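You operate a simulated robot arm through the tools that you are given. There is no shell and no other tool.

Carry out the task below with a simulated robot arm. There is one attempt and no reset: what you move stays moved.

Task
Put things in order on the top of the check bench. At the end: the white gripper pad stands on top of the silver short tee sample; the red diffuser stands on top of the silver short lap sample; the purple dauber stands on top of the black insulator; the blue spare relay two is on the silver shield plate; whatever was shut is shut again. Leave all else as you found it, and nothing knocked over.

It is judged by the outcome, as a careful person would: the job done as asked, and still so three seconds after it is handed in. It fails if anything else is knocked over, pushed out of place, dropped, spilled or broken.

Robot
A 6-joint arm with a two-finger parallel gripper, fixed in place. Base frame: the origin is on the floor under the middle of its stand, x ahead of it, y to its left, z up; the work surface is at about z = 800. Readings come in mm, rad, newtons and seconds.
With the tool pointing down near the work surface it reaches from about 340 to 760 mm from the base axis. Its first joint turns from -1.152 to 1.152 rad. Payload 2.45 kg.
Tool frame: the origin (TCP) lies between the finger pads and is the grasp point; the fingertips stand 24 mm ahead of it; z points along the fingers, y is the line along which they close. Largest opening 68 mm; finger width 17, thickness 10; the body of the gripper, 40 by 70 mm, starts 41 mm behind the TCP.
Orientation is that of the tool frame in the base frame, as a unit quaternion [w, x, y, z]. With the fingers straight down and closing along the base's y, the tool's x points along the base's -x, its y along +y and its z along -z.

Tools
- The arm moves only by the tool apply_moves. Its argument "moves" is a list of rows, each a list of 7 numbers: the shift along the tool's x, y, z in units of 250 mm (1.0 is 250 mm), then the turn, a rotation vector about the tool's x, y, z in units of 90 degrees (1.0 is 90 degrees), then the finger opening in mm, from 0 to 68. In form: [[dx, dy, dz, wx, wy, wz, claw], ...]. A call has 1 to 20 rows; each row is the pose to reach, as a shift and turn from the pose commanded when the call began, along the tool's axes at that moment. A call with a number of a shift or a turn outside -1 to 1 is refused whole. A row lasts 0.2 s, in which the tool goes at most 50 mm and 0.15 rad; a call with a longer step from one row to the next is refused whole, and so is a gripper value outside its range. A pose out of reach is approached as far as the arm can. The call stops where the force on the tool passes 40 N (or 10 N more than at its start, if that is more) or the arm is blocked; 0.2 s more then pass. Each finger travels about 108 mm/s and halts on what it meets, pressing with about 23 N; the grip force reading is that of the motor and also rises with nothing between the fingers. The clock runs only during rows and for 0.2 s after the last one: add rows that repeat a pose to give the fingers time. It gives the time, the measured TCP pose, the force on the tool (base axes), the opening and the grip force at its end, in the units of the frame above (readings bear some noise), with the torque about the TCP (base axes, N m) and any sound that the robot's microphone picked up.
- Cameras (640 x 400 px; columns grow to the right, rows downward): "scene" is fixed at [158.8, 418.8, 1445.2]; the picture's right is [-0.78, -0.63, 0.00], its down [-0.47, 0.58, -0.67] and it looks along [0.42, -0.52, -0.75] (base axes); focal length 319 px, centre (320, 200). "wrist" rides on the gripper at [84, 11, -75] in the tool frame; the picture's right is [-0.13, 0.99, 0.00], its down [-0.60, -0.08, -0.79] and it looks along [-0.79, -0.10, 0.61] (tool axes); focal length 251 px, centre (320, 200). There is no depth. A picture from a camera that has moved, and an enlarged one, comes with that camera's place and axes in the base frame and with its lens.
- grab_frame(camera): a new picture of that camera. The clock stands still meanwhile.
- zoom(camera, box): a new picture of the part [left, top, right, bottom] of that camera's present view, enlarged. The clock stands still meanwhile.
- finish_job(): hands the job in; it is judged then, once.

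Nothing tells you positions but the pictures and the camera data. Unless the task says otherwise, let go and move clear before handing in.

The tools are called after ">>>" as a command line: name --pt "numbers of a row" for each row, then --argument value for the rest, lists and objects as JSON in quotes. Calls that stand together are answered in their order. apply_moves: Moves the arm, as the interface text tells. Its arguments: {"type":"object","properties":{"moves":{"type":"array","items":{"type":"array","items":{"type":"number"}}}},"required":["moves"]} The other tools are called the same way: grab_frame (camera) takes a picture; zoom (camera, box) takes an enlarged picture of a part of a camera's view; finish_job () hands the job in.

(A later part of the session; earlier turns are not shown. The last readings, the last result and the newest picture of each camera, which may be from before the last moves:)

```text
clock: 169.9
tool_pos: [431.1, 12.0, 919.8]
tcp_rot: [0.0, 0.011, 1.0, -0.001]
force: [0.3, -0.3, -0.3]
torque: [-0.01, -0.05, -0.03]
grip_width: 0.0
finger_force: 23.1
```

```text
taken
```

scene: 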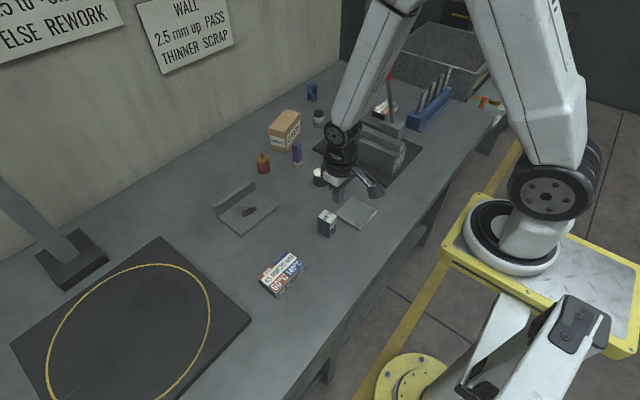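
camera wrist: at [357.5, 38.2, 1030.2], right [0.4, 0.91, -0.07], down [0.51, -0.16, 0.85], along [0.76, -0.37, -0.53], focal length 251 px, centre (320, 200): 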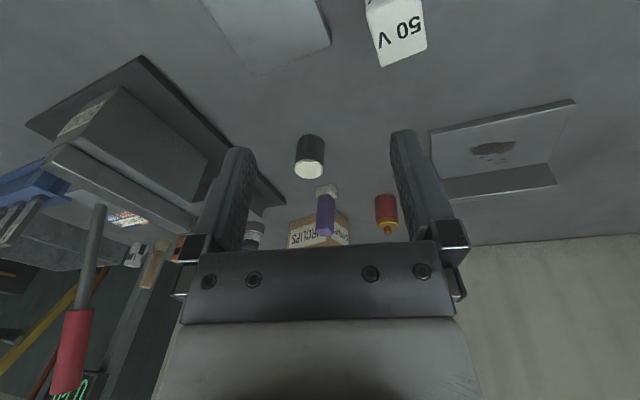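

The wrist is back in its normal configuration and level. Now I'll rise a bit and take an accurate look at the relay.

>>> apply_moves --pt "0.05 0.04 -0.1 0 0 0 30" --pt "0.1 0.08 -0.2 0 0 0 50" --pt "0.14 0.1 -0.3 0 0 0 60" --pt "0.14 0.1 -0.3 0 0 0 60"

>>> grab_frame --camera "wrist"

>>> zoom --camera "wrist" --box '[240, 60, 400, 160]'

>>> zoom --camera "scene" --box '[200, 170, 290, 250]'

```text
clock: 170.9
tool_pos: [395.6, 38.1, 996.5]
tcp_rot: [0.0, 0.01, 1.0, 0.0]
force: [0.4, -0.6, -0.2]
torque: [-0.05, -0.01, 0.01]
grip_width: 59.9
finger_force: 0.0
```

```text
taken
camera wrist: at [311.9, 51.2, 1071.1], right [0.15, 0.99, 0.0], down [0.6, -0.09, 0.79], along [0.78, -0.12, -0.61], focal length 251 px, centre (320, 200)
```

wrist: 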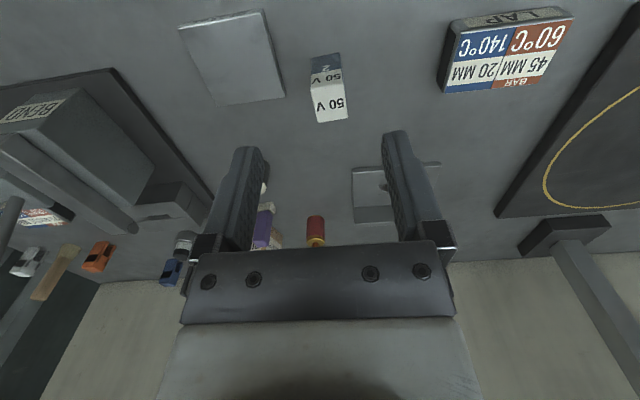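

```text
4.00 times, centred on (320, 110) of wrist
camera zoom: at [311.9, 51.2, 1071.1], right [0.15, 0.99, 0.0], down [0.6, -0.09, 0.79], along [0.78, -0.12, -0.61], focal length 1006 px, centre (320, 560)
```

zoom: 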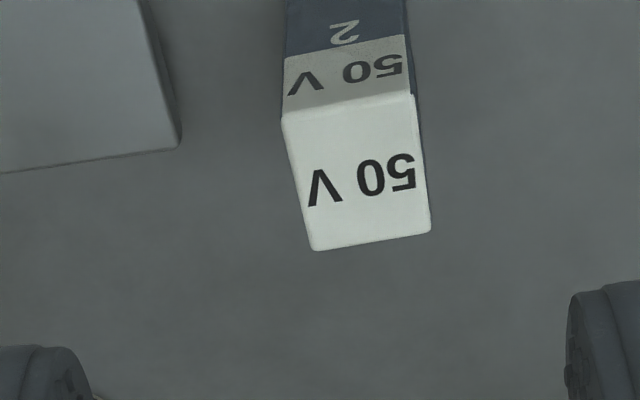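

```text
5.00 times, centred on (245, 210) of scene
camera zoom: at [158.8, 418.8, 1445.2], right [-0.78, -0.63, 0.0], down [-0.47, 0.58, -0.67], along [0.42, -0.52, -0.75], focal length 1594 px, centre (695, 150)
```

zoom: 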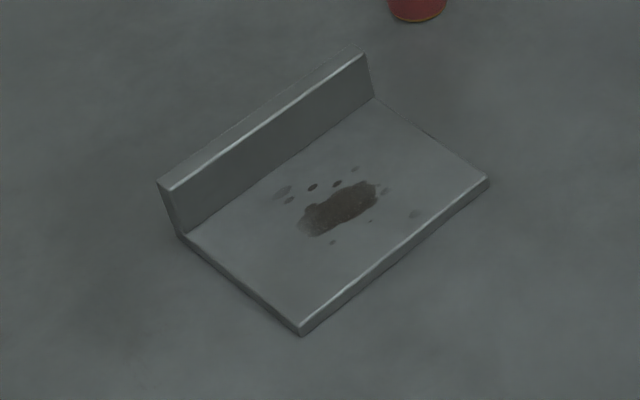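

Relay two: centre about (441, 41), 34×28 mm, top at z≈862, turned about 3°. I'll go down over it and grasp.

>>> apply_moves --pt "-0.06 0.005 0.13 0 0 -0.015 60" --pt "-0.12 0.01 0.26 0 0 -0.03 60" --pt "-0.181 0.015 0.386 0 0 -0.046 60" --pt "-0.181 0.015 0.47 0 0 -0.046 60" --pt "-0.181 0.015 0.54 0 0 -0.046 60" --pt "-0.181 0.015 0.602 0 0 -0.046 60" --pt "-0.181 0.015 0.602 0 0 -0.046 60"

>>> grab_frame --camera "wrist"

```text
clock: 172.5
tool_pos: [442.2, 40.6, 845.0]
tcp_rot: [0.0, -0.025, 1.0, 0.0]
force: [-0.3, -0.6, 0.0]
torque: [-0.01, -0.01, 0.02]
grip_width: 60.1
finger_force: 0.0
```

```text
taken
camera wrist: at [358.3, 47.4, 920.4], right [0.08, 1.0, 0.0], down [0.61, -0.05, 0.79], along [0.79, -0.06, -0.61], focal length 251 px, centre (320, 200)
```

wrist: 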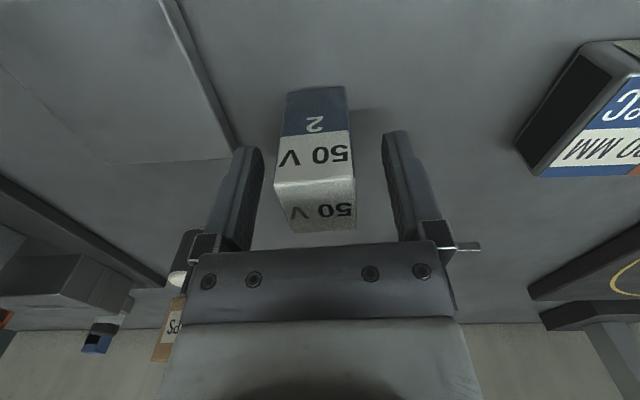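

>>> apply_moves --pt "0 0 0 0 0 0 45" --pt "0 0 0 0 0 0 32" --pt "0 0 0 0 0 0 20" --pt "0 0 0 0 0 0 20"

>>> apply_moves --pt "0 0 -0.03 0 0 0 20" --pt "0 0 -0.1 0 0 0 20" --pt "0 0 -0.2 0 0 0 20" --pt "0 0 -0.3 0 0 0 20"

>>> grab_frame --camera "wrist"

```text
clock: 173.5
tool_pos: [441.3, 39.4, 845.3]
tcp_rot: [0.0, -0.027, 1.0, 0.0]
force: [0.5, 0.3, 0.2]
torque: [-0.03, 0.01, 0.0]
grip_width: 29.6
finger_force: 23.4
```

```text
clock: 174.5
tool_pos: [440.9, 39.5, 920.3]
tcp_rot: [-0.001, -0.026, 1.0, 0.001]
force: [-0.4, 1.1, -0.9]
torque: [0.0, 0.02, -0.01]
grip_width: 29.6
finger_force: 23.3
```

```text
taken
camera wrist: at [357.7, 47.3, 995.4], right [0.08, 1.0, 0.0], down [0.61, -0.05, 0.79], along [0.79, -0.06, -0.61], focal length 251 px, centre (320, 200)
```

wrist: 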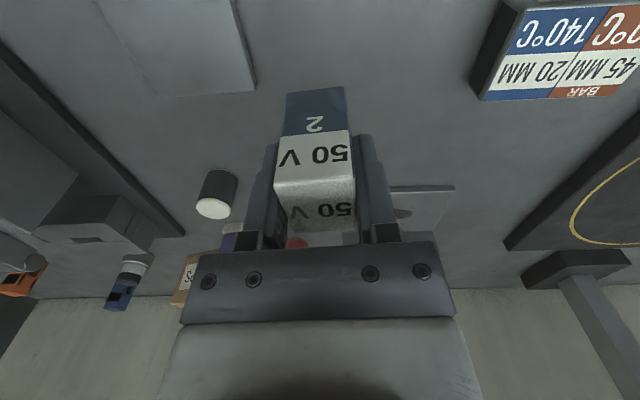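

The relay is held. Shield plate (the L-shaped plate): base spans about x 595–683, y 57–183. I'll carry the relay over its clean right part, about (640, 80).

>>> apply_moves --pt "-0.13 0.02 -0.04 0 0 0 20" --pt "-0.27 0.04 -0.06 0 0 0 20" --pt "-0.41 0.06 -0.06 0 0 0 20" --pt "-0.55 0.08 -0.06 0 0 0 20" --pt "-0.68 0.1 -0.05 0 0 0 20" --pt "-0.803 0.12 -0.04 0 0 0 20" --pt "-0.803 0.12 -0.04 0 0 0 20"

>>> zoom --camera "scene" --box '[190, 130, 310, 250]'

>>> grab_frame --camera "wrist"

```text
clock: 176.1
tool_pos: [640.6, 80.1, 930.7]
tcp_rot: [-0.001, -0.026, 1.0, 0.0]
force: [-0.3, 0.2, -0.1]
torque: [-0.01, 0.01, 0.04]
grip_width: 29.6
finger_force: 23.0
```

```text
3.33 times, centred on (250, 190) of scene
camera zoom: at [158.8, 418.8, 1445.2], right [-0.78, -0.63, 0.0], down [-0.47, 0.58, -0.67], along [0.42, -0.52, -0.75], focal length 1062 px, centre (553, 233)
```

zoom: 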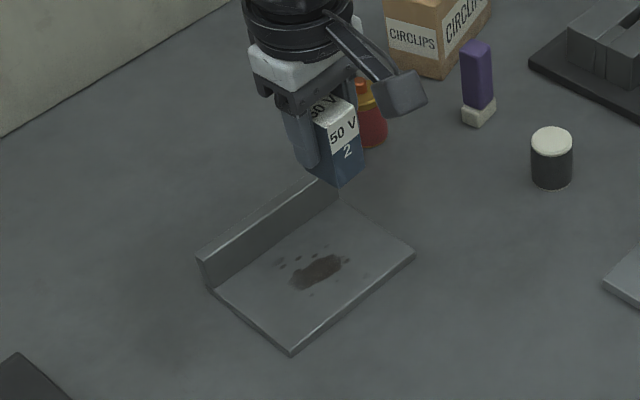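

```text
taken
camera wrist: at [557.3, 86.9, 1006.1], right [0.08, 1.0, 0.0], down [0.61, -0.05, 0.79], along [0.79, -0.06, -0.61], focal length 251 px, centre (320, 200)
```

wrist: 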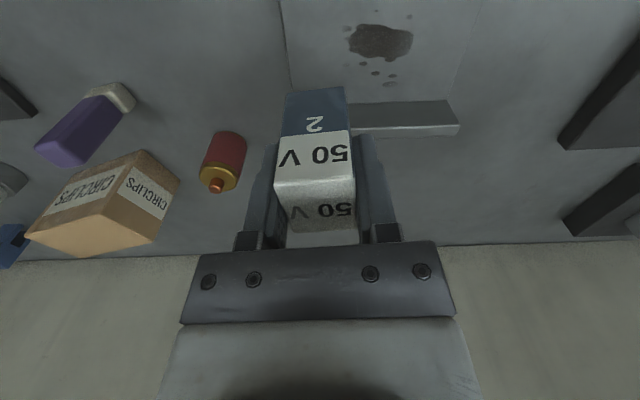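

>>> apply_moves --pt "0 0 0.12 0 0 0 20" --pt "0 0 0.22 0 0 0 20" --pt "0 0 0.28 0 0 0 20" --pt "0 0 0.305 0 0 0 20" --pt "0 0 0.312 0 0 0 20" --pt "0 0 0.312 0 0 0 20"

>>> zoom --camera "scene" --box '[210, 150, 300, 230]'

```text
clock: 177.5
tool_pos: [642.4, 81.7, 853.7]
tcp_rot: [0.001, -0.025, 1.0, 0.0]
force: [-1.4, 0.5, 16.6]
torque: [0.03, -0.03, -0.07]
grip_width: 29.6
finger_force: 23.0
```

```text
5.00 times, centred on (255, 190) of scene
camera zoom: at [158.4, 418.7, 1445.3], right [-0.78, -0.63, 0.0], down [-0.47, 0.58, -0.67], along [0.42, -0.52, -0.74], focal length 1594 px, centre (645, 250)
```

zoom: 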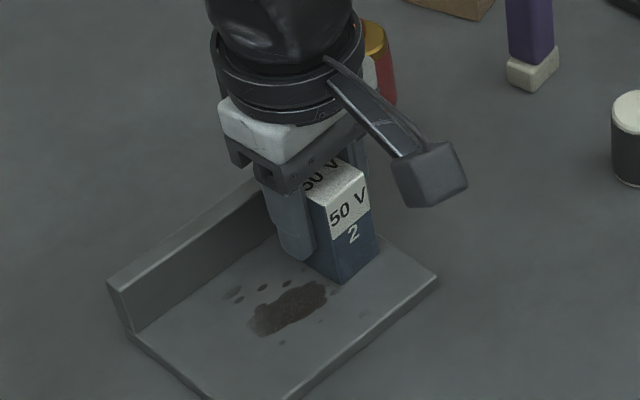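

The relay is standing on the shield plate (16 N contact). Releasing and rising clear.

>>> apply_moves --pt "0 0 -0.003 0 0 0 32" --pt "0 0 -0.004 0 0 0 45" --pt "0 0 -0.004 0 0 0 56" --pt "0 0 -0.06 0 0 0 56" --pt "0 0 -0.16 0 0 0 56" --pt "0 0 -0.28 0 0 0 56" --pt "0.05 0 -0.4 0 0 0 56"

>>> zoom --camera "scene" --box '[210, 150, 300, 230]'

>>> grab_frame --camera "wrist"

```text
clock: 179.1
tool_pos: [626.9, 80.4, 952.4]
tcp_rot: [0.0, -0.026, 1.0, 0.0]
force: [0.7, 0.0, -0.1]
torque: [-0.01, -0.01, -0.02]
grip_width: 55.9
finger_force: 0.0
```

```text
5.00 times, centred on (255, 190) of scene
camera zoom: at [158.8, 418.8, 1445.2], right [-0.78, -0.63, 0.0], down [-0.47, 0.58, -0.67], along [0.42, -0.52, -0.75], focal length 1594 px, centre (645, 250)
```

zoom: 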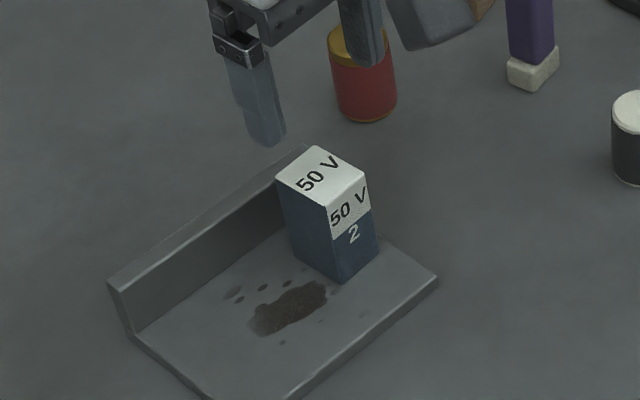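

```text
taken
camera wrist: at [543.8, 87.9, 1029.3], right [0.08, 1.0, 0.0], down [0.61, -0.05, 0.79], along [0.79, -0.06, -0.61], focal length 251 px, centre (320, 200)
```

wrist: 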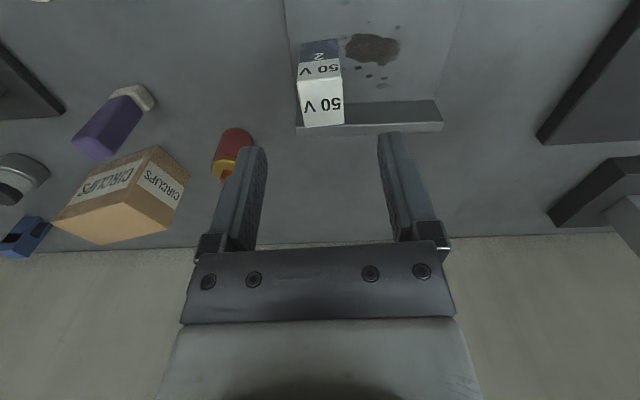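

Relay done. Next the red diffuser; I'll measure it from both cameras.

>>> zoom --camera "wrist" --box '[180, 90, 280, 190]'

>>> zoom --camera "scene" --box '[240, 130, 300, 180]'

>>> zoom --camera "wrist" --box '[40, 60, 240, 250]'

```text
4.00 times, centred on (230, 140) of wrist
camera zoom: at [543.8, 87.9, 1029.3], right [0.08, 1.0, 0.0], down [0.61, -0.05, 0.79], along [0.79, -0.06, -0.61], focal length 1006 px, centre (680, 440)
```

zoom: 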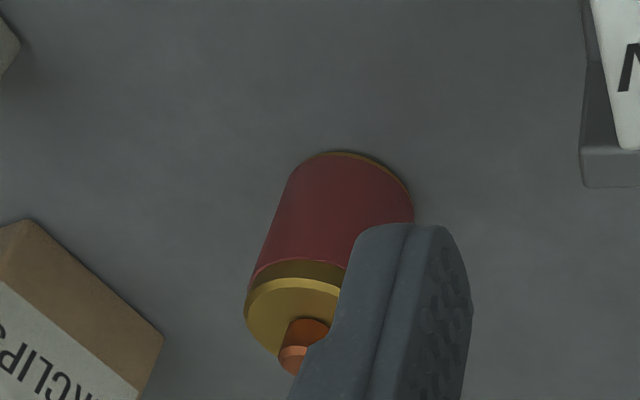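

```text
8.00 times, centred on (270, 155) of scene
camera zoom: at [158.8, 418.8, 1445.2], right [-0.78, -0.63, 0.0], down [-0.47, 0.58, -0.67], along [0.42, -0.52, -0.75], focal length 2550 px, centre (720, 560)
```

zoom: 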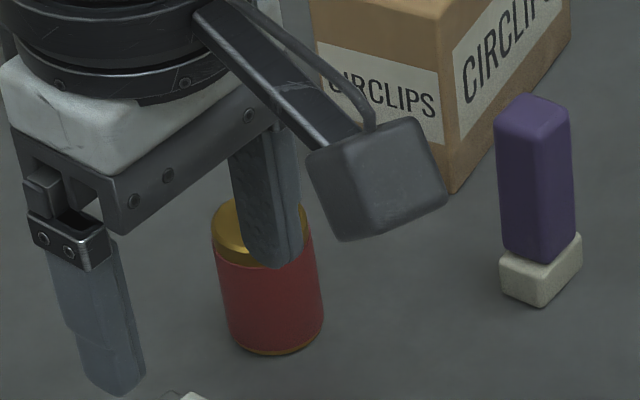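

```text
2.11 times, centred on (140, 155) of wrist
camera zoom: at [543.8, 87.9, 1029.3], right [0.08, 1.0, 0.0], down [0.61, -0.05, 0.79], along [0.79, -0.06, -0.61], focal length 529 px, centre (699, 295)
```

zoom: 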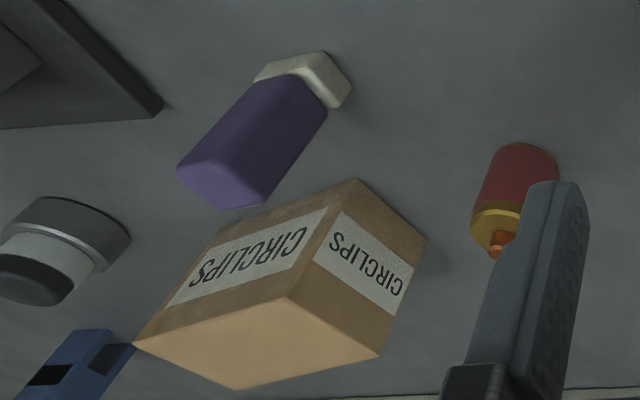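

>>> apply_moves --pt "-0.08 -0.1 0.02 0 0 0 62" --pt "-0.17 -0.2 0.04 0 0 0 62" --pt "-0.26 -0.3 0.06 0 0 0 62" --pt "-0.3535 -0.4106 0.088 0 0 0 62" --pt "-0.3535 -0.4106 0.2 0 0 0 62" --pt "-0.3535 -0.4106 0.25 0 0 0 62"

>>> grab_frame --camera "wrist"

>>> zoom --camera "scene" --box '[230, 100, 320, 190]'

```text
clock: 180.5
tool_pos: [722.5, -17.2, 890.2]
tcp_rot: [-0.001, -0.027, 1.0, 0.0]
force: [0.0, -0.6, 0.2]
torque: [0.01, -0.01, 0.03]
grip_width: 62.1
finger_force: 0.0
```

```text
taken
camera wrist: at [637.6, -10.2, 965.6], right [0.08, 1.0, 0.0], down [0.61, -0.05, 0.79], along [0.79, -0.06, -0.61], focal length 251 px, centre (320, 200)
```

wrist: 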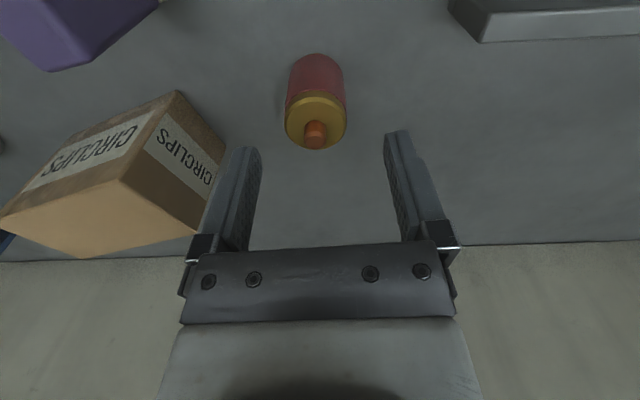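

```text
4.44 times, centred on (275, 145) of scene
camera zoom: at [158.8, 418.8, 1445.2], right [-0.78, -0.63, 0.0], down [-0.47, 0.58, -0.67], along [0.42, -0.52, -0.75], focal length 1417 px, centre (520, 444)
```

zoom: 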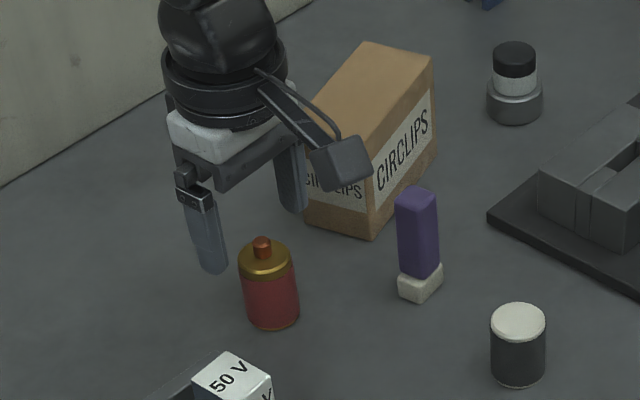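

>>> apply_moves --pt "0.004 -0.002 0.07 0 0 0 62" --pt "0.008 -0.004 0.14 0 0 0 62" --pt "0.008 -0.004 0.216 0 0 0 62" --pt "0.008 -0.004 0.216 0 0 0 62" --pt "0.008 -0.004 0.216 0 0 0 48" --pt "0.008 -0.004 0.216 0 0 0 36" --pt "0.008 -0.004 0.216 0 0 0 25" --pt "0.008 -0.004 0.216 0 0 0 25"

>>> grab_frame --camera "wrist"

```text
clock: 182.3
tool_pos: [719.9, -17.7, 836.0]
tcp_rot: [0.0, -0.026, 1.0, 0.0]
force: [0.6, 0.2, -0.7]
torque: [0.03, -0.03, -0.03]
grip_width: 33.4
finger_force: 23.0
```

```text
taken
camera wrist: at [636.3, -10.3, 912.3], right [0.08, 1.0, 0.0], down [0.61, -0.05, 0.79], along [0.79, -0.06, -0.61], focal length 251 px, centre (320, 200)
```

wrist: 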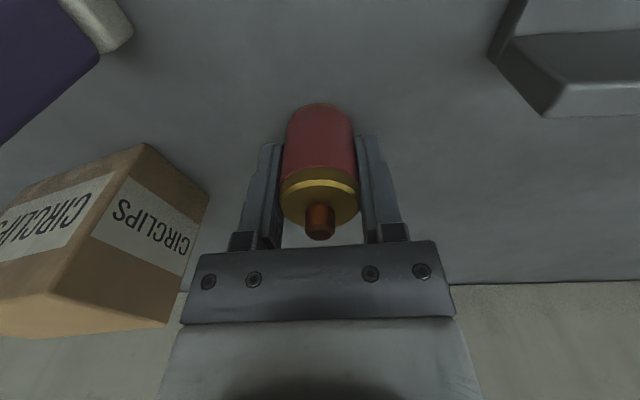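

>>> apply_moves --pt "0 0 -0.04 0 0 0 25" --pt "0 0 -0.16 0 0 0 25" --pt "0 0 -0.3 0 0 0 25" --pt "0 0 -0.44 0 0 0 25" --pt "0.11 0.09 -0.44 0 0 0 25" --pt "0.22 0.19 -0.44 0 0 0 25" --pt "0.33 0.29 -0.44 0 0 0 25" --pt "0.43 0.38 -0.44 0 0 0 25" --pt "0.529 0.462 -0.44 0 0 0 25"

>>> apply_moves --pt "0.1 0.09 0 0 0 0 25" --pt "0.21 0.18 0 0 0 0 25" --pt "0.32 0.27 0 0 0 0 25" --pt "0.43 0.36 0 0 0 0 25" --pt "0.52 0.44 0 0 0 0 25" --pt "0.52 0.44 0 0 0 0 25"

>>> grab_frame --camera "wrist"

>>> zoom --camera "scene" --box '[230, 190, 350, 310]'

```text
clock: 184.3
tool_pos: [582.4, 91.0, 946.9]
tcp_rot: [-0.001, -0.026, 1.0, 0.0]
force: [-0.2, 0.0, -1.5]
torque: [0.02, 0.01, 0.0]
grip_width: 33.5
finger_force: 22.9
```

```text
clock: 185.7
tool_pos: [447.1, 193.7, 947.7]
tcp_rot: [-0.001, -0.024, 1.0, 0.0]
force: [-0.4, 0.0, -0.2]
torque: [-0.06, -0.01, -0.03]
grip_width: 33.3
finger_force: 22.6
```

```text
taken
camera wrist: at [362.8, 200.2, 1022.6], right [0.08, 1.0, 0.0], down [0.61, -0.05, 0.79], along [0.79, -0.06, -0.61], focal length 251 px, centre (320, 200)
```

wrist: 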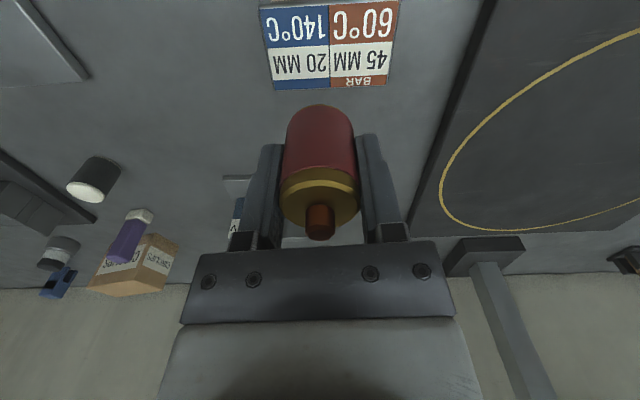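

```text
3.33 times, centred on (290, 250) of scene
camera zoom: at [158.8, 418.8, 1445.2], right [-0.78, -0.63, 0.0], down [-0.47, 0.58, -0.67], along [0.42, -0.52, -0.75], focal length 1062 px, centre (420, 33)
```

zoom: 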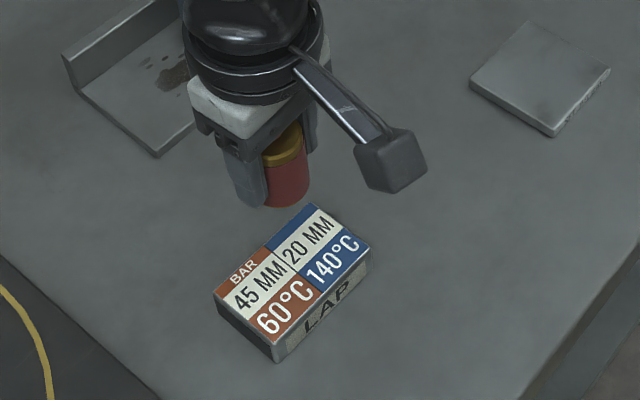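

>>> apply_moves --pt "0.004 0.008 0.1 0 0 0 25" --pt "0.008 0.016 0.2 0 0 0 25" --pt "0.011 0.024 0.29 0 0 0 25" --pt "0.011 0.024 0.335 0 0 0 25" --pt "0.011 0.024 0.345 0 0 0 25" --pt "0.011 0.024 0.345 0 0 0 25"

>>> zoom --camera "scene" --box '[240, 210, 330, 310]'

>>> grab_frame --camera "wrist"

```text
clock: 187.1
tool_pos: [442.9, 199.8, 860.2]
tcp_rot: [0.0, -0.026, 1.0, 0.0]
force: [0.6, 1.7, 3.5]
torque: [0.05, -0.04, 0.03]
grip_width: 33.3
finger_force: 22.7
```

```text
4.00 times, centred on (285, 260) of scene
camera zoom: at [158.8, 418.8, 1445.2], right [-0.78, -0.63, 0.0], down [-0.47, 0.58, -0.67], along [0.42, -0.52, -0.75], focal length 1275 px, centre (460, -40)
```

zoom: 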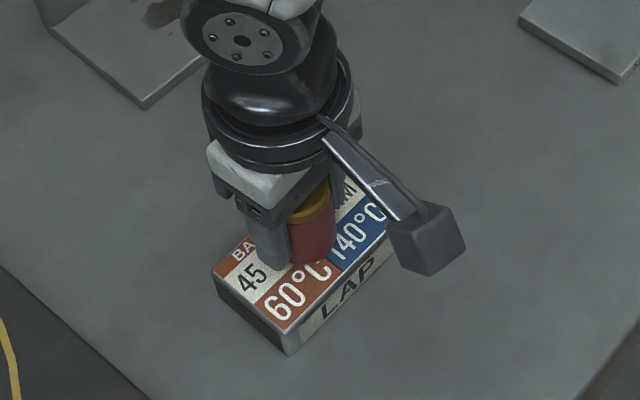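

```text
taken
camera wrist: at [359.6, 206.0, 935.4], right [0.08, 1.0, 0.0], down [0.61, -0.05, 0.79], along [0.79, -0.06, -0.61], focal length 251 px, centre (320, 200)
```

wrist: 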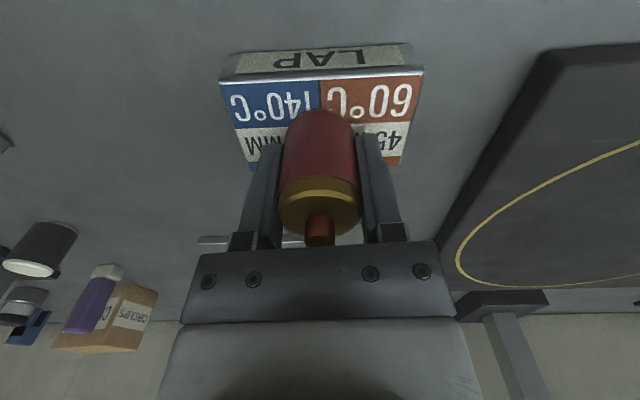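

Light contact on the LAP sample, centred. Releasing.

>>> apply_moves --pt "0 0 0.0005 0 0 0 36" --pt "0 0 0 0 0 0 46" --pt "0 0 0 0 0 0 58" --pt "0 0 -0.06 0 0 0 58" --pt "0 0 -0.16 0 0 0 58" --pt "0.03 0 -0.3 0 0 0 58" --pt "0.06 0 -0.44 0 0 0 58"

>>> zoom --camera "scene" --box '[240, 210, 330, 310]'

>>> grab_frame --camera "wrist"

```text
clock: 188.7
tool_pos: [426.9, 196.9, 968.9]
tcp_rot: [-0.001, -0.026, 1.0, 0.0]
force: [0.3, 0.5, 0.1]
torque: [-0.02, 0.03, -0.02]
grip_width: 58.0
finger_force: 0.1
```

```text
4.00 times, centred on (285, 260) of scene
camera zoom: at [158.8, 418.8, 1445.2], right [-0.78, -0.63, 0.0], down [-0.47, 0.58, -0.67], along [0.42, -0.52, -0.75], focal length 1275 px, centre (460, -40)
```

zoom: 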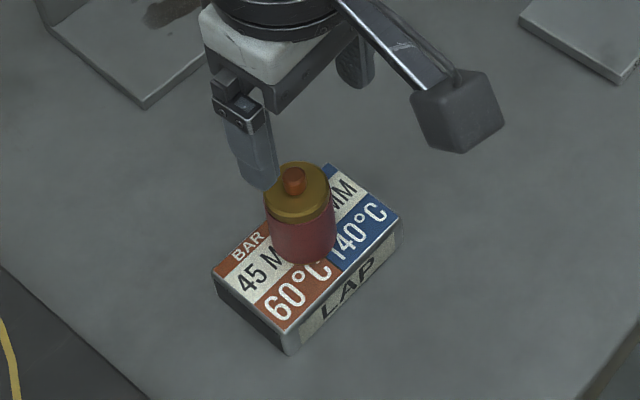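

```text
taken
camera wrist: at [343.5, 203.6, 1044.5], right [0.08, 1.0, 0.0], down [0.61, -0.05, 0.79], along [0.79, -0.06, -0.61], focal length 251 px, centre (320, 200)
```

wrist: 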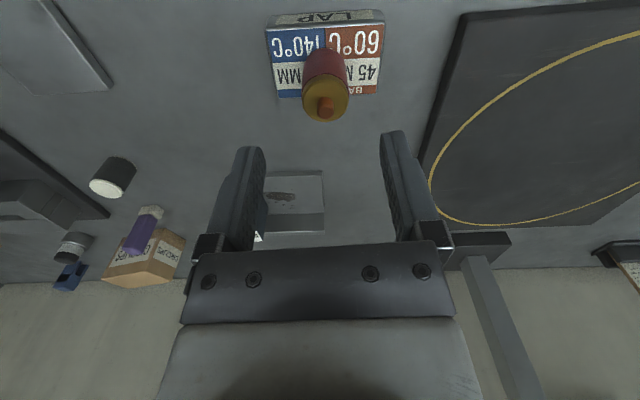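

Diffuser done. Now over to the dauber and the insulator to measure them.

>>> apply_moves --pt "-0.06 -0.15 0 0 0 0.005 58" --pt "-0.12 -0.3 0 0 0 0.01 58" --pt "-0.18 -0.45 0 0 0 0.02 58" --pt "-0.23 -0.6 0 0 0 0.033 58"

>>> apply_moves --pt "-0.06 -0.14 0 0 0 0 50" --pt "-0.12 -0.28 0 0 0 0 50" --pt "-0.18 -0.42 0 0 0 0 50" --pt "-0.23 -0.54 0 0 0 0 50" --pt "-0.23 -0.54 0 0 0 0 50"

>>> grab_frame --camera "wrist"

>>> zoom --camera "scene" --box '[270, 130, 340, 195]'

```text
clock: 189.7
tool_pos: [491.8, 51.4, 969.8]
tcp_rot: [0.001, 0.0, 1.0, 0.0]
force: [-0.4, -0.1, 0.2]
torque: [0.03, -0.03, 0.02]
grip_width: 58.1
finger_force: 0.0
```

```text
clock: 190.9
tool_pos: [549.5, -82.7, 968.0]
tcp_rot: [0.0, -0.001, 1.0, -0.001]
force: [-0.4, 0.0, 0.4]
torque: [0.03, -0.01, -0.01]
grip_width: 49.8
finger_force: 0.0
```

```text
taken
camera wrist: at [466.6, -71.4, 1045.0], right [0.13, 0.99, 0.0], down [0.6, -0.08, 0.79], along [0.79, -0.1, -0.61], focal length 251 px, centre (320, 200)
```

wrist: 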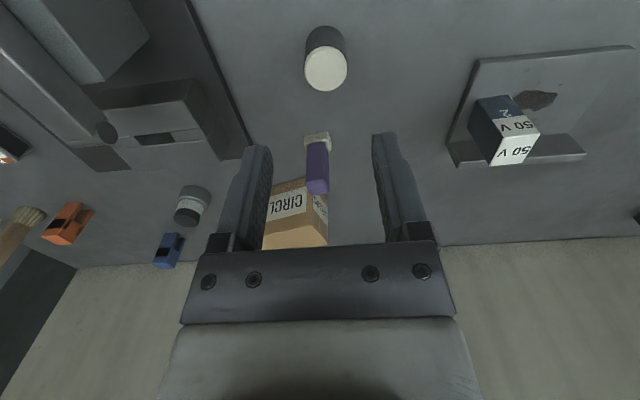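

```text
6.15 times, centred on (305, 162) of scene
camera zoom: at [158.8, 418.7, 1445.2], right [-0.78, -0.63, 0.0], down [-0.47, 0.58, -0.67], along [0.42, -0.52, -0.75], focal length 1961 px, centre (412, 431)
```

zoom: 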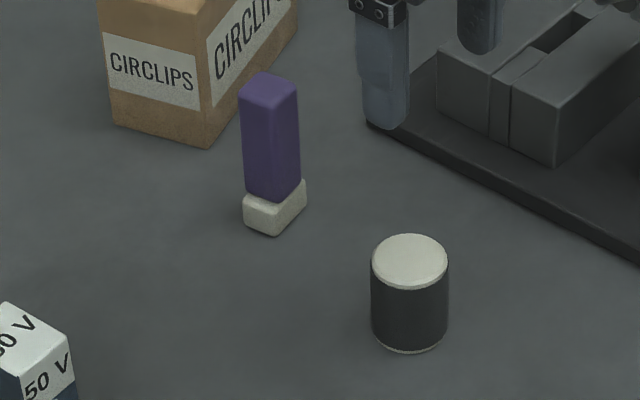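

The dauber's foot is centred at about (663, −99) with the stick roughly 18×17 mm up to z≈875; the insulator is at about (561, −79), top z≈843. Moving over the dauber.

>>> apply_moves --pt "-0.11 -0.02 0.02 0 0 0 50" --pt "-0.23 -0.035 0.06 0 0 0 50" --pt "-0.35 -0.05 0.12 0 0 0 50" --pt "-0.456 -0.067 0.19 0 0 0 50" --pt "-0.456 -0.067 0.25 0 0 0 50" --pt "-0.456 -0.067 0.25 0 0 0 50"

>>> grab_frame --camera "wrist"

>>> zoom --camera "scene" --box '[260, 110, 340, 180]'

```text
clock: 192.3
tool_pos: [665.2, -99.7, 906.4]
tcp_rot: [0.0, 0.0, 1.0, 0.0]
force: [-1.3, 0.2, -0.3]
torque: [-0.01, 0.02, -0.02]
grip_width: 50.0
finger_force: 0.1
```

```text
taken
camera wrist: at [581.9, -88.0, 982.3], right [0.13, 0.99, 0.0], down [0.6, -0.08, 0.79], along [0.79, -0.1, -0.61], focal length 251 px, centre (320, 200)
```

wrist: 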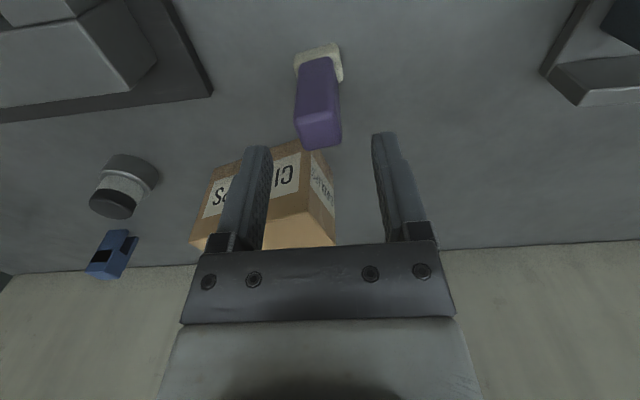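

```text
5.71 times, centred on (300, 145) of scene
camera zoom: at [158.8, 418.8, 1445.2], right [-0.78, -0.63, 0.0], down [-0.47, 0.58, -0.67], along [0.42, -0.52, -0.75], focal length 1821 px, centre (434, 514)
```

zoom: 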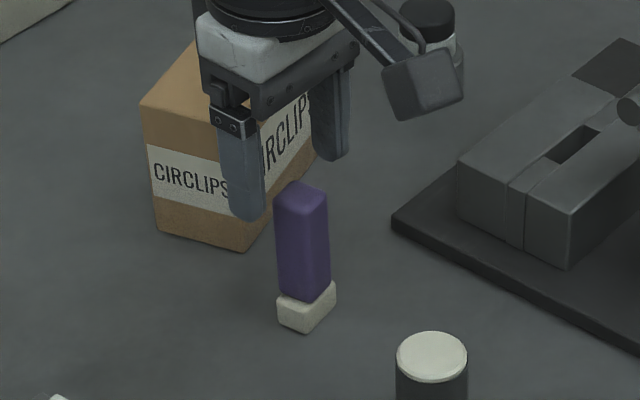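

>>> apply_moves --pt "0.006 0.001 0.07 0 0 0 50" --pt "0.012 0.002 0.15 0 0 0 50" --pt "0.012 0.002 0.2256 0 0 0 50" --pt "0.012 0.002 0.2256 0 0 0 50" --pt "0.012 0.002 0.2256 0 0 0 34" --pt "0.012 0.002 0.2256 0 0 0 22" --pt "0.012 0.002 0.2256 0 0 0 8" --pt "0.012 0.002 0.2256 0 0 0 8"

>>> grab_frame --camera "wrist"

>>> zoom --camera "scene" --box '[260, 110, 340, 180]'

```text
clock: 194.1
tool_pos: [660.4, -98.6, 849.2]
tcp_rot: [0.001, 0.0, 1.0, 0.0]
force: [0.3, -0.7, 0.1]
torque: [0.04, -0.01, -0.02]
grip_width: 21.7
finger_force: 22.8
```

```text
taken
camera wrist: at [577.6, -88.1, 925.4], right [0.13, 0.99, 0.0], down [0.6, -0.08, 0.79], along [0.79, -0.1, -0.61], focal length 251 px, centre (320, 200)
```

wrist: 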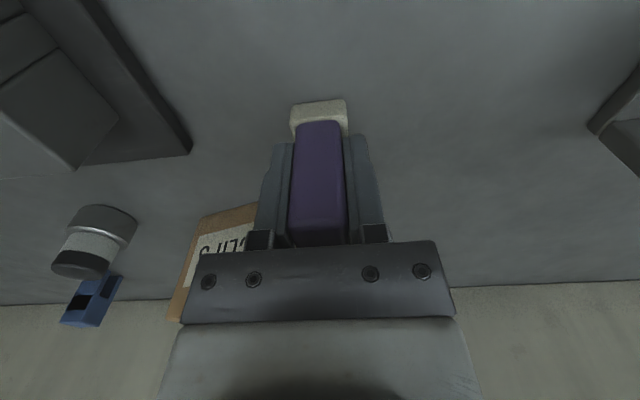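

```text
5.71 times, centred on (300, 145) of scene
camera zoom: at [158.8, 418.8, 1445.2], right [-0.78, -0.63, 0.0], down [-0.47, 0.58, -0.67], along [0.42, -0.52, -0.75], focal length 1821 px, centre (434, 514)
```

zoom: 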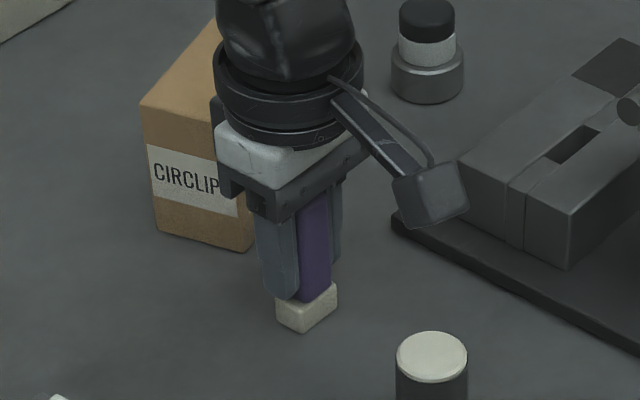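

>>> apply_moves --pt "0 0 -0.05 0 0 0 8" --pt "0 0 -0.18 0 0 0 8" --pt "0 0 -0.32 0 0 0 8" --pt "0.13 0.025 -0.32 0 0 0 8" --pt "0.27 0.05 -0.32 0 0 0 8" --pt "0.404 0.08 -0.32 0 0 0 8" --pt "0.404 0.08 -0.32 0 0 0 8"

>>> grab_frame --camera "wrist"

>>> zoom --camera "scene" --box '[280, 130, 360, 200]'

```text
clock: 195.7
tool_pos: [561.0, -79.1, 930.5]
tcp_rot: [0.0, 0.001, 1.0, 0.0]
force: [1.0, -0.7, 0.0]
torque: [0.04, -0.01, -0.04]
grip_width: 21.6
finger_force: 23.2
```

```text
taken
camera wrist: at [477.7, -67.4, 1006.6], right [0.13, 0.99, 0.0], down [0.6, -0.08, 0.79], along [0.79, -0.1, -0.61], focal length 251 px, centre (320, 200)
```

wrist: 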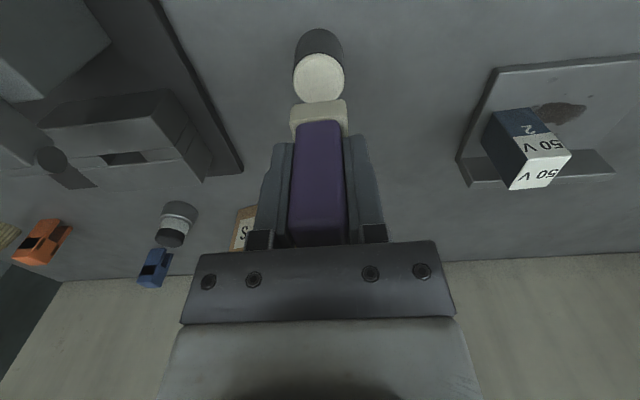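

```text
5.71 times, centred on (320, 165) of scene
camera zoom: at [158.8, 418.8, 1445.2], right [-0.78, -0.63, 0.0], down [-0.47, 0.58, -0.67], along [0.42, -0.52, -0.75], focal length 1821 px, centre (320, 400)
```

zoom: 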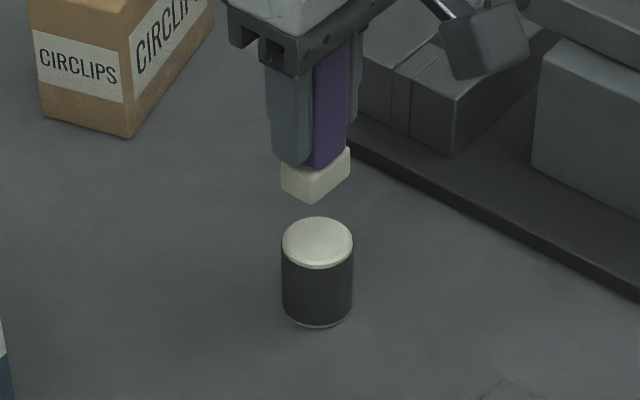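

>>> zoom --camera "scene" --box '[305, 150, 335, 190]'

>>> zoom --camera "wrist" --box '[270, 20, 370, 140]'

```text
10.00 times, centred on (320, 170) of scene
camera zoom: at [158.8, 418.8, 1445.2], right [-0.78, -0.63, 0.0], down [-0.47, 0.58, -0.67], along [0.42, -0.52, -0.75], focal length 3187 px, centre (320, 500)
```

zoom: 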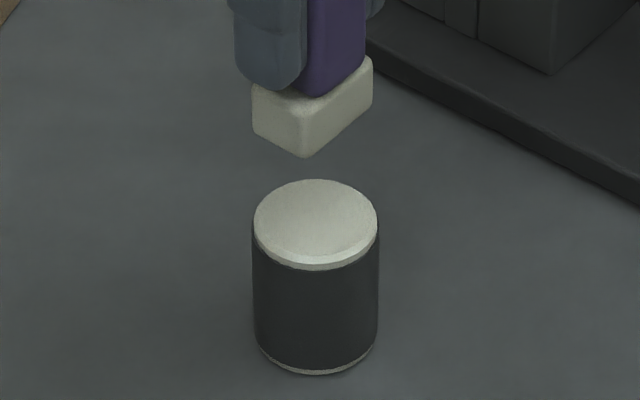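

```text
3.33 times, centred on (320, 80) of wrist
camera zoom: at [477.7, -67.4, 1006.6], right [0.13, 0.99, 0.0], down [0.6, -0.08, 0.79], along [0.79, -0.1, -0.61], focal length 838 px, centre (320, 600)
```

zoom: 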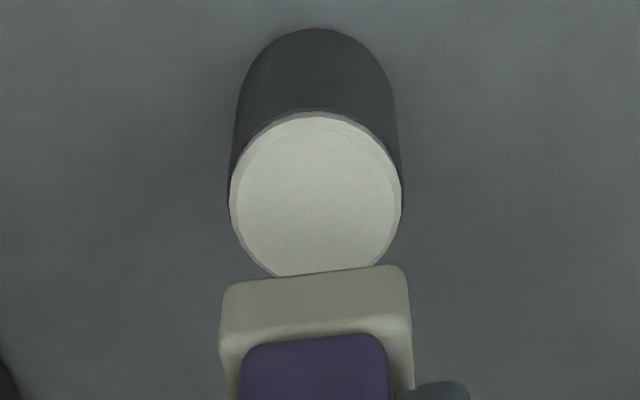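

The foot and the insulator top line up within about 2 mm. Lowering with a small x correction.

>>> apply_moves --pt "0.004 -0.001 0.05 0 0 0 8" --pt "0.007 -0.001 0.1 0 0 0 8" --pt "0.007 -0.001 0.135 0 0 0 8" --pt "0.007 -0.001 0.144 0 0 0 8" --pt "0.007 -0.001 0.148 0 0 0 8" --pt "0.007 -0.001 0.148 0 0 0 8"

>>> zoom --camera "scene" --box '[300, 130, 340, 190]'

```text
clock: 197.1
tool_pos: [560.1, -80.5, 895.3]
tcp_rot: [0.001, 0.0, 1.0, 0.0]
force: [-2.1, 0.7, 18.8]
torque: [0.03, 0.2, 0.03]
grip_width: 21.6
finger_force: 23.0
```

```text
6.67 times, centred on (320, 160) of scene
camera zoom: at [158.4, 418.8, 1445.2], right [-0.78, -0.63, 0.0], down [-0.47, 0.58, -0.67], along [0.42, -0.52, -0.74], focal length 2125 px, centre (320, 467)
```

zoom: 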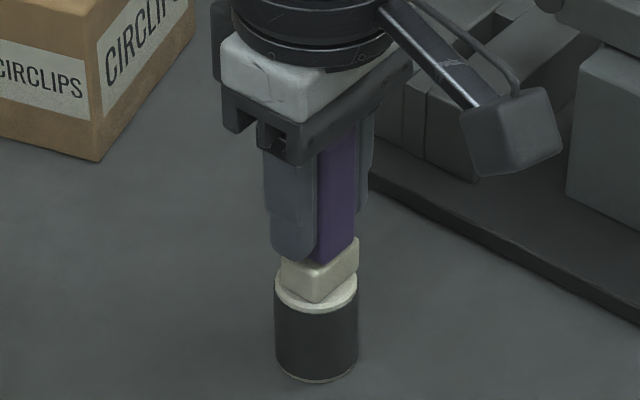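

>>> zoom --camera "scene" --box '[308, 160, 332, 190]'

>>> zoom --camera "wrist" --box '[270, 60, 370, 160]'

```text
13.33 times, centred on (320, 175) of scene
camera zoom: at [158.4, 418.8, 1445.2], right [-0.78, -0.63, 0.0], down [-0.47, 0.58, -0.67], along [0.42, -0.52, -0.74], focal length 4250 px, centre (320, 533)
```

zoom: 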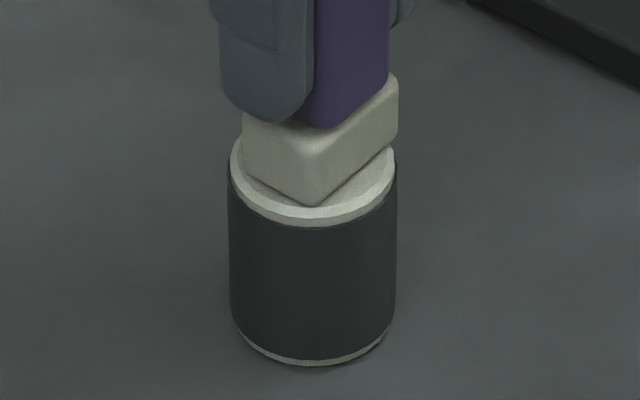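

```text
4.00 times, centred on (320, 110) of wrist
camera zoom: at [476.2, -69.4, 970.6], right [0.13, 0.99, 0.0], down [0.6, -0.08, 0.79], along [0.79, -0.1, -0.61], focal length 1006 px, centre (320, 560)
```

zoom: 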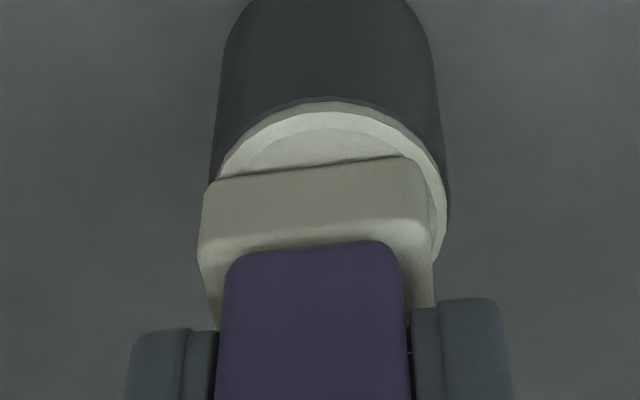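

The foot is about 2 mm off toward −y. I'll lift a hair, shift it, and set it down again.

>>> apply_moves --pt "0 0 -0.012 0 0 0 8" --pt "-0.002 0.008 -0.012 0 0 0 8" --pt "-0.002 0.008 -0.006 0 0 0 8" --pt "-0.002 0.008 -0.002 0 0 0 8" --pt "-0.002 0.008 -0.001 0 0 0 8"

>>> zoom --camera "scene" --box '[308, 160, 332, 190]'

>>> zoom --camera "wrist" --box '[270, 60, 370, 160]'

```text
clock: 198.3
tool_pos: [560.3, -78.0, 894.5]
tcp_rot: [0.001, 0.0, 1.0, -0.001]
force: [-2.2, -1.2, 17.6]
torque: [-0.04, 0.19, 0.0]
grip_width: 21.8
finger_force: 23.6
```

```text
13.33 times, centred on (320, 175) of scene
camera zoom: at [158.4, 418.8, 1445.3], right [-0.78, -0.63, 0.0], down [-0.47, 0.58, -0.67], along [0.42, -0.52, -0.74], focal length 4250 px, centre (320, 533)
```

zoom: 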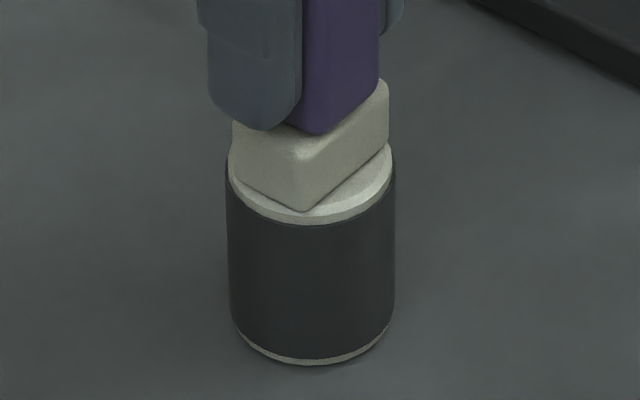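

```text
4.00 times, centred on (320, 110) of wrist
camera zoom: at [476.9, -66.7, 970.0], right [0.13, 0.99, 0.0], down [0.6, -0.08, 0.79], along [0.79, -0.1, -0.61], focal length 1006 px, centre (320, 560)
```

zoom: 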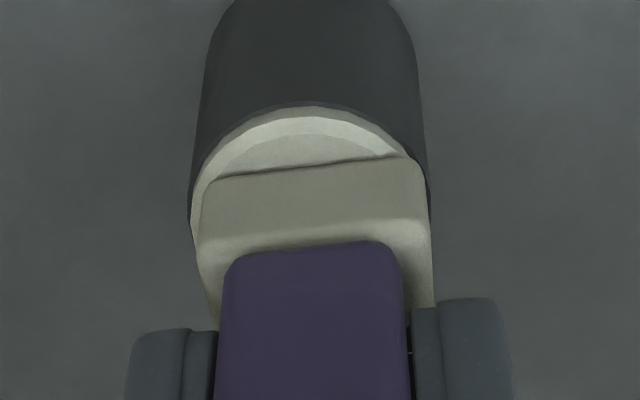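

Well centred now. Releasing the dauber gently.

>>> apply_moves --pt "0 0 -0.001 0 0 0 22" --pt "0 0 -0.001 0 0 0 26" --pt "0 0 -0.001 0 0 0 34" --pt "0 0 -0.001 0 0 0 44" --pt "0 0 -0.05 0 0 0 50" --pt "0 0 -0.14 0 0 0 50" --pt "0 0 -0.26 0 0 0 50" --pt "0 0 -0.36 0 0 0 50"

>>> zoom --camera "scene" --box '[290, 120, 350, 200]'

>>> grab_frame --camera "wrist"

```text
clock: 200.1
tool_pos: [560.2, -78.5, 983.6]
tcp_rot: [-0.001, 0.0, 1.0, 0.0]
force: [-0.6, -0.4, 0.0]
torque: [-0.04, -0.02, 0.03]
grip_width: 49.8
finger_force: 0.0
```

```text
5.00 times, centred on (320, 160) of scene
camera zoom: at [158.8, 418.8, 1445.2], right [-0.78, -0.63, 0.0], down [-0.47, 0.58, -0.67], along [0.42, -0.52, -0.75], focal length 1594 px, centre (320, 400)
```

zoom: 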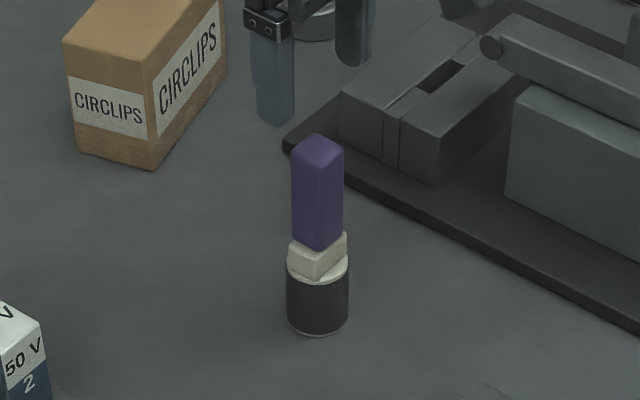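

```text
taken
camera wrist: at [477.0, -66.9, 1059.7], right [0.13, 0.99, 0.0], down [0.6, -0.08, 0.79], along [0.79, -0.1, -0.61], focal length 251 px, centre (320, 200)
```

wrist: 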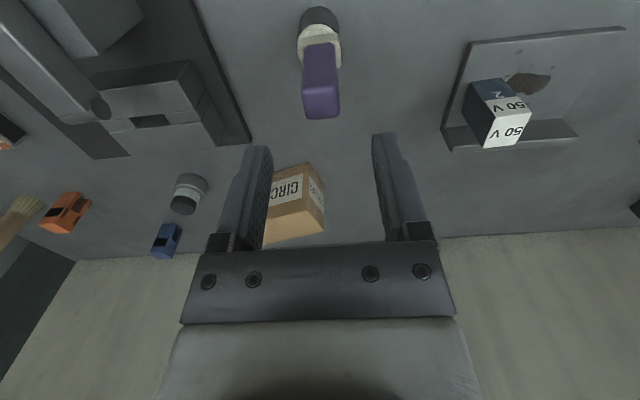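

Dauber done. Now for the white gripper pad: I'll look closely at the candidate objects in the back right corner.

>>> apply_moves --pt "-0.05 -0.1 0 0 0 0.06 50" --pt "-0.1 -0.2 0 0 0 0.12 50" --pt "-0.15 -0.3 0 0 0 0.18 50" --pt "-0.2 -0.42 0.02 0 0 0.25 50" --pt "-0.25 -0.52 0.04 0 0 0.3 50" --pt "-0.25 -0.52 0.04 0 0 0.3 50"

>>> grab_frame --camera "wrist"

>>> zoom --camera "wrist" --box '[270, 80, 390, 200]'

>>> zoom --camera "wrist" --box '[60, 90, 240, 260]'

```text
clock: 201.5
tool_pos: [621.8, -208.2, 974.9]
tcp_rot: [0.0, 0.235, 0.972, 0.001]
force: [0.6, 0.2, 0.4]
torque: [-0.02, -0.03, 0.02]
grip_width: 49.9
finger_force: 0.0
```

```text
taken
camera wrist: at [552.7, -160.4, 1050.7], right [0.57, 0.82, 0.0], down [0.5, -0.34, 0.79], along [0.65, -0.45, -0.61], focal length 251 px, centre (320, 200)
```

wrist: 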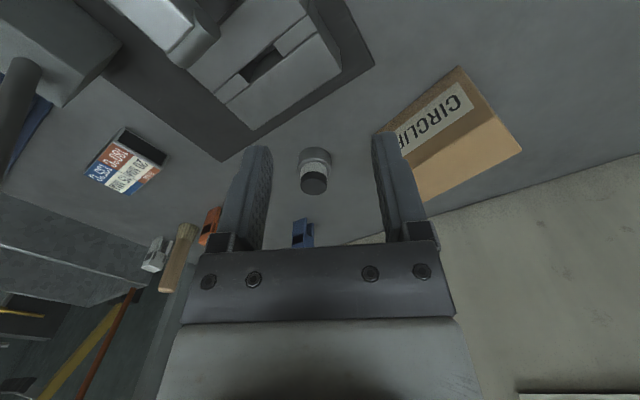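

```text
3.33 times, centred on (330, 140) of wrist
camera zoom: at [552.7, -160.4, 1050.7], right [0.57, 0.82, 0.0], down [0.5, -0.34, 0.79], along [0.65, -0.45, -0.61], focal length 838 px, centre (287, 400)
```

zoom: 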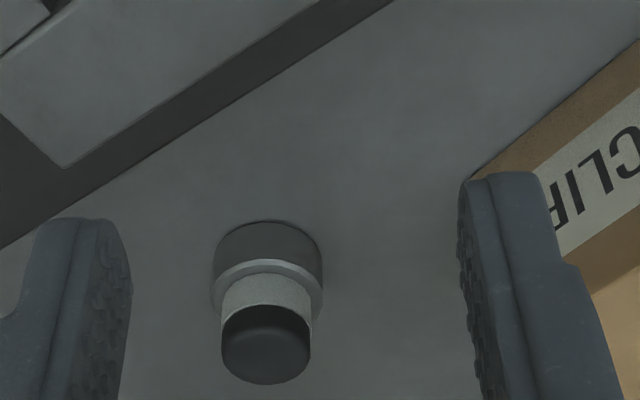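

```text
2.35 times, centred on (150, 175) of wrist
camera zoom: at [552.7, -160.4, 1050.7], right [0.57, 0.82, 0.0], down [0.5, -0.34, 0.79], along [0.65, -0.45, -0.61], focal length 592 px, centre (720, 259)
```

zoom: 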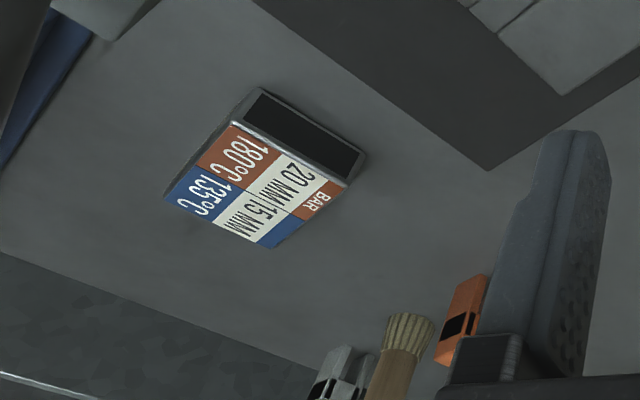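

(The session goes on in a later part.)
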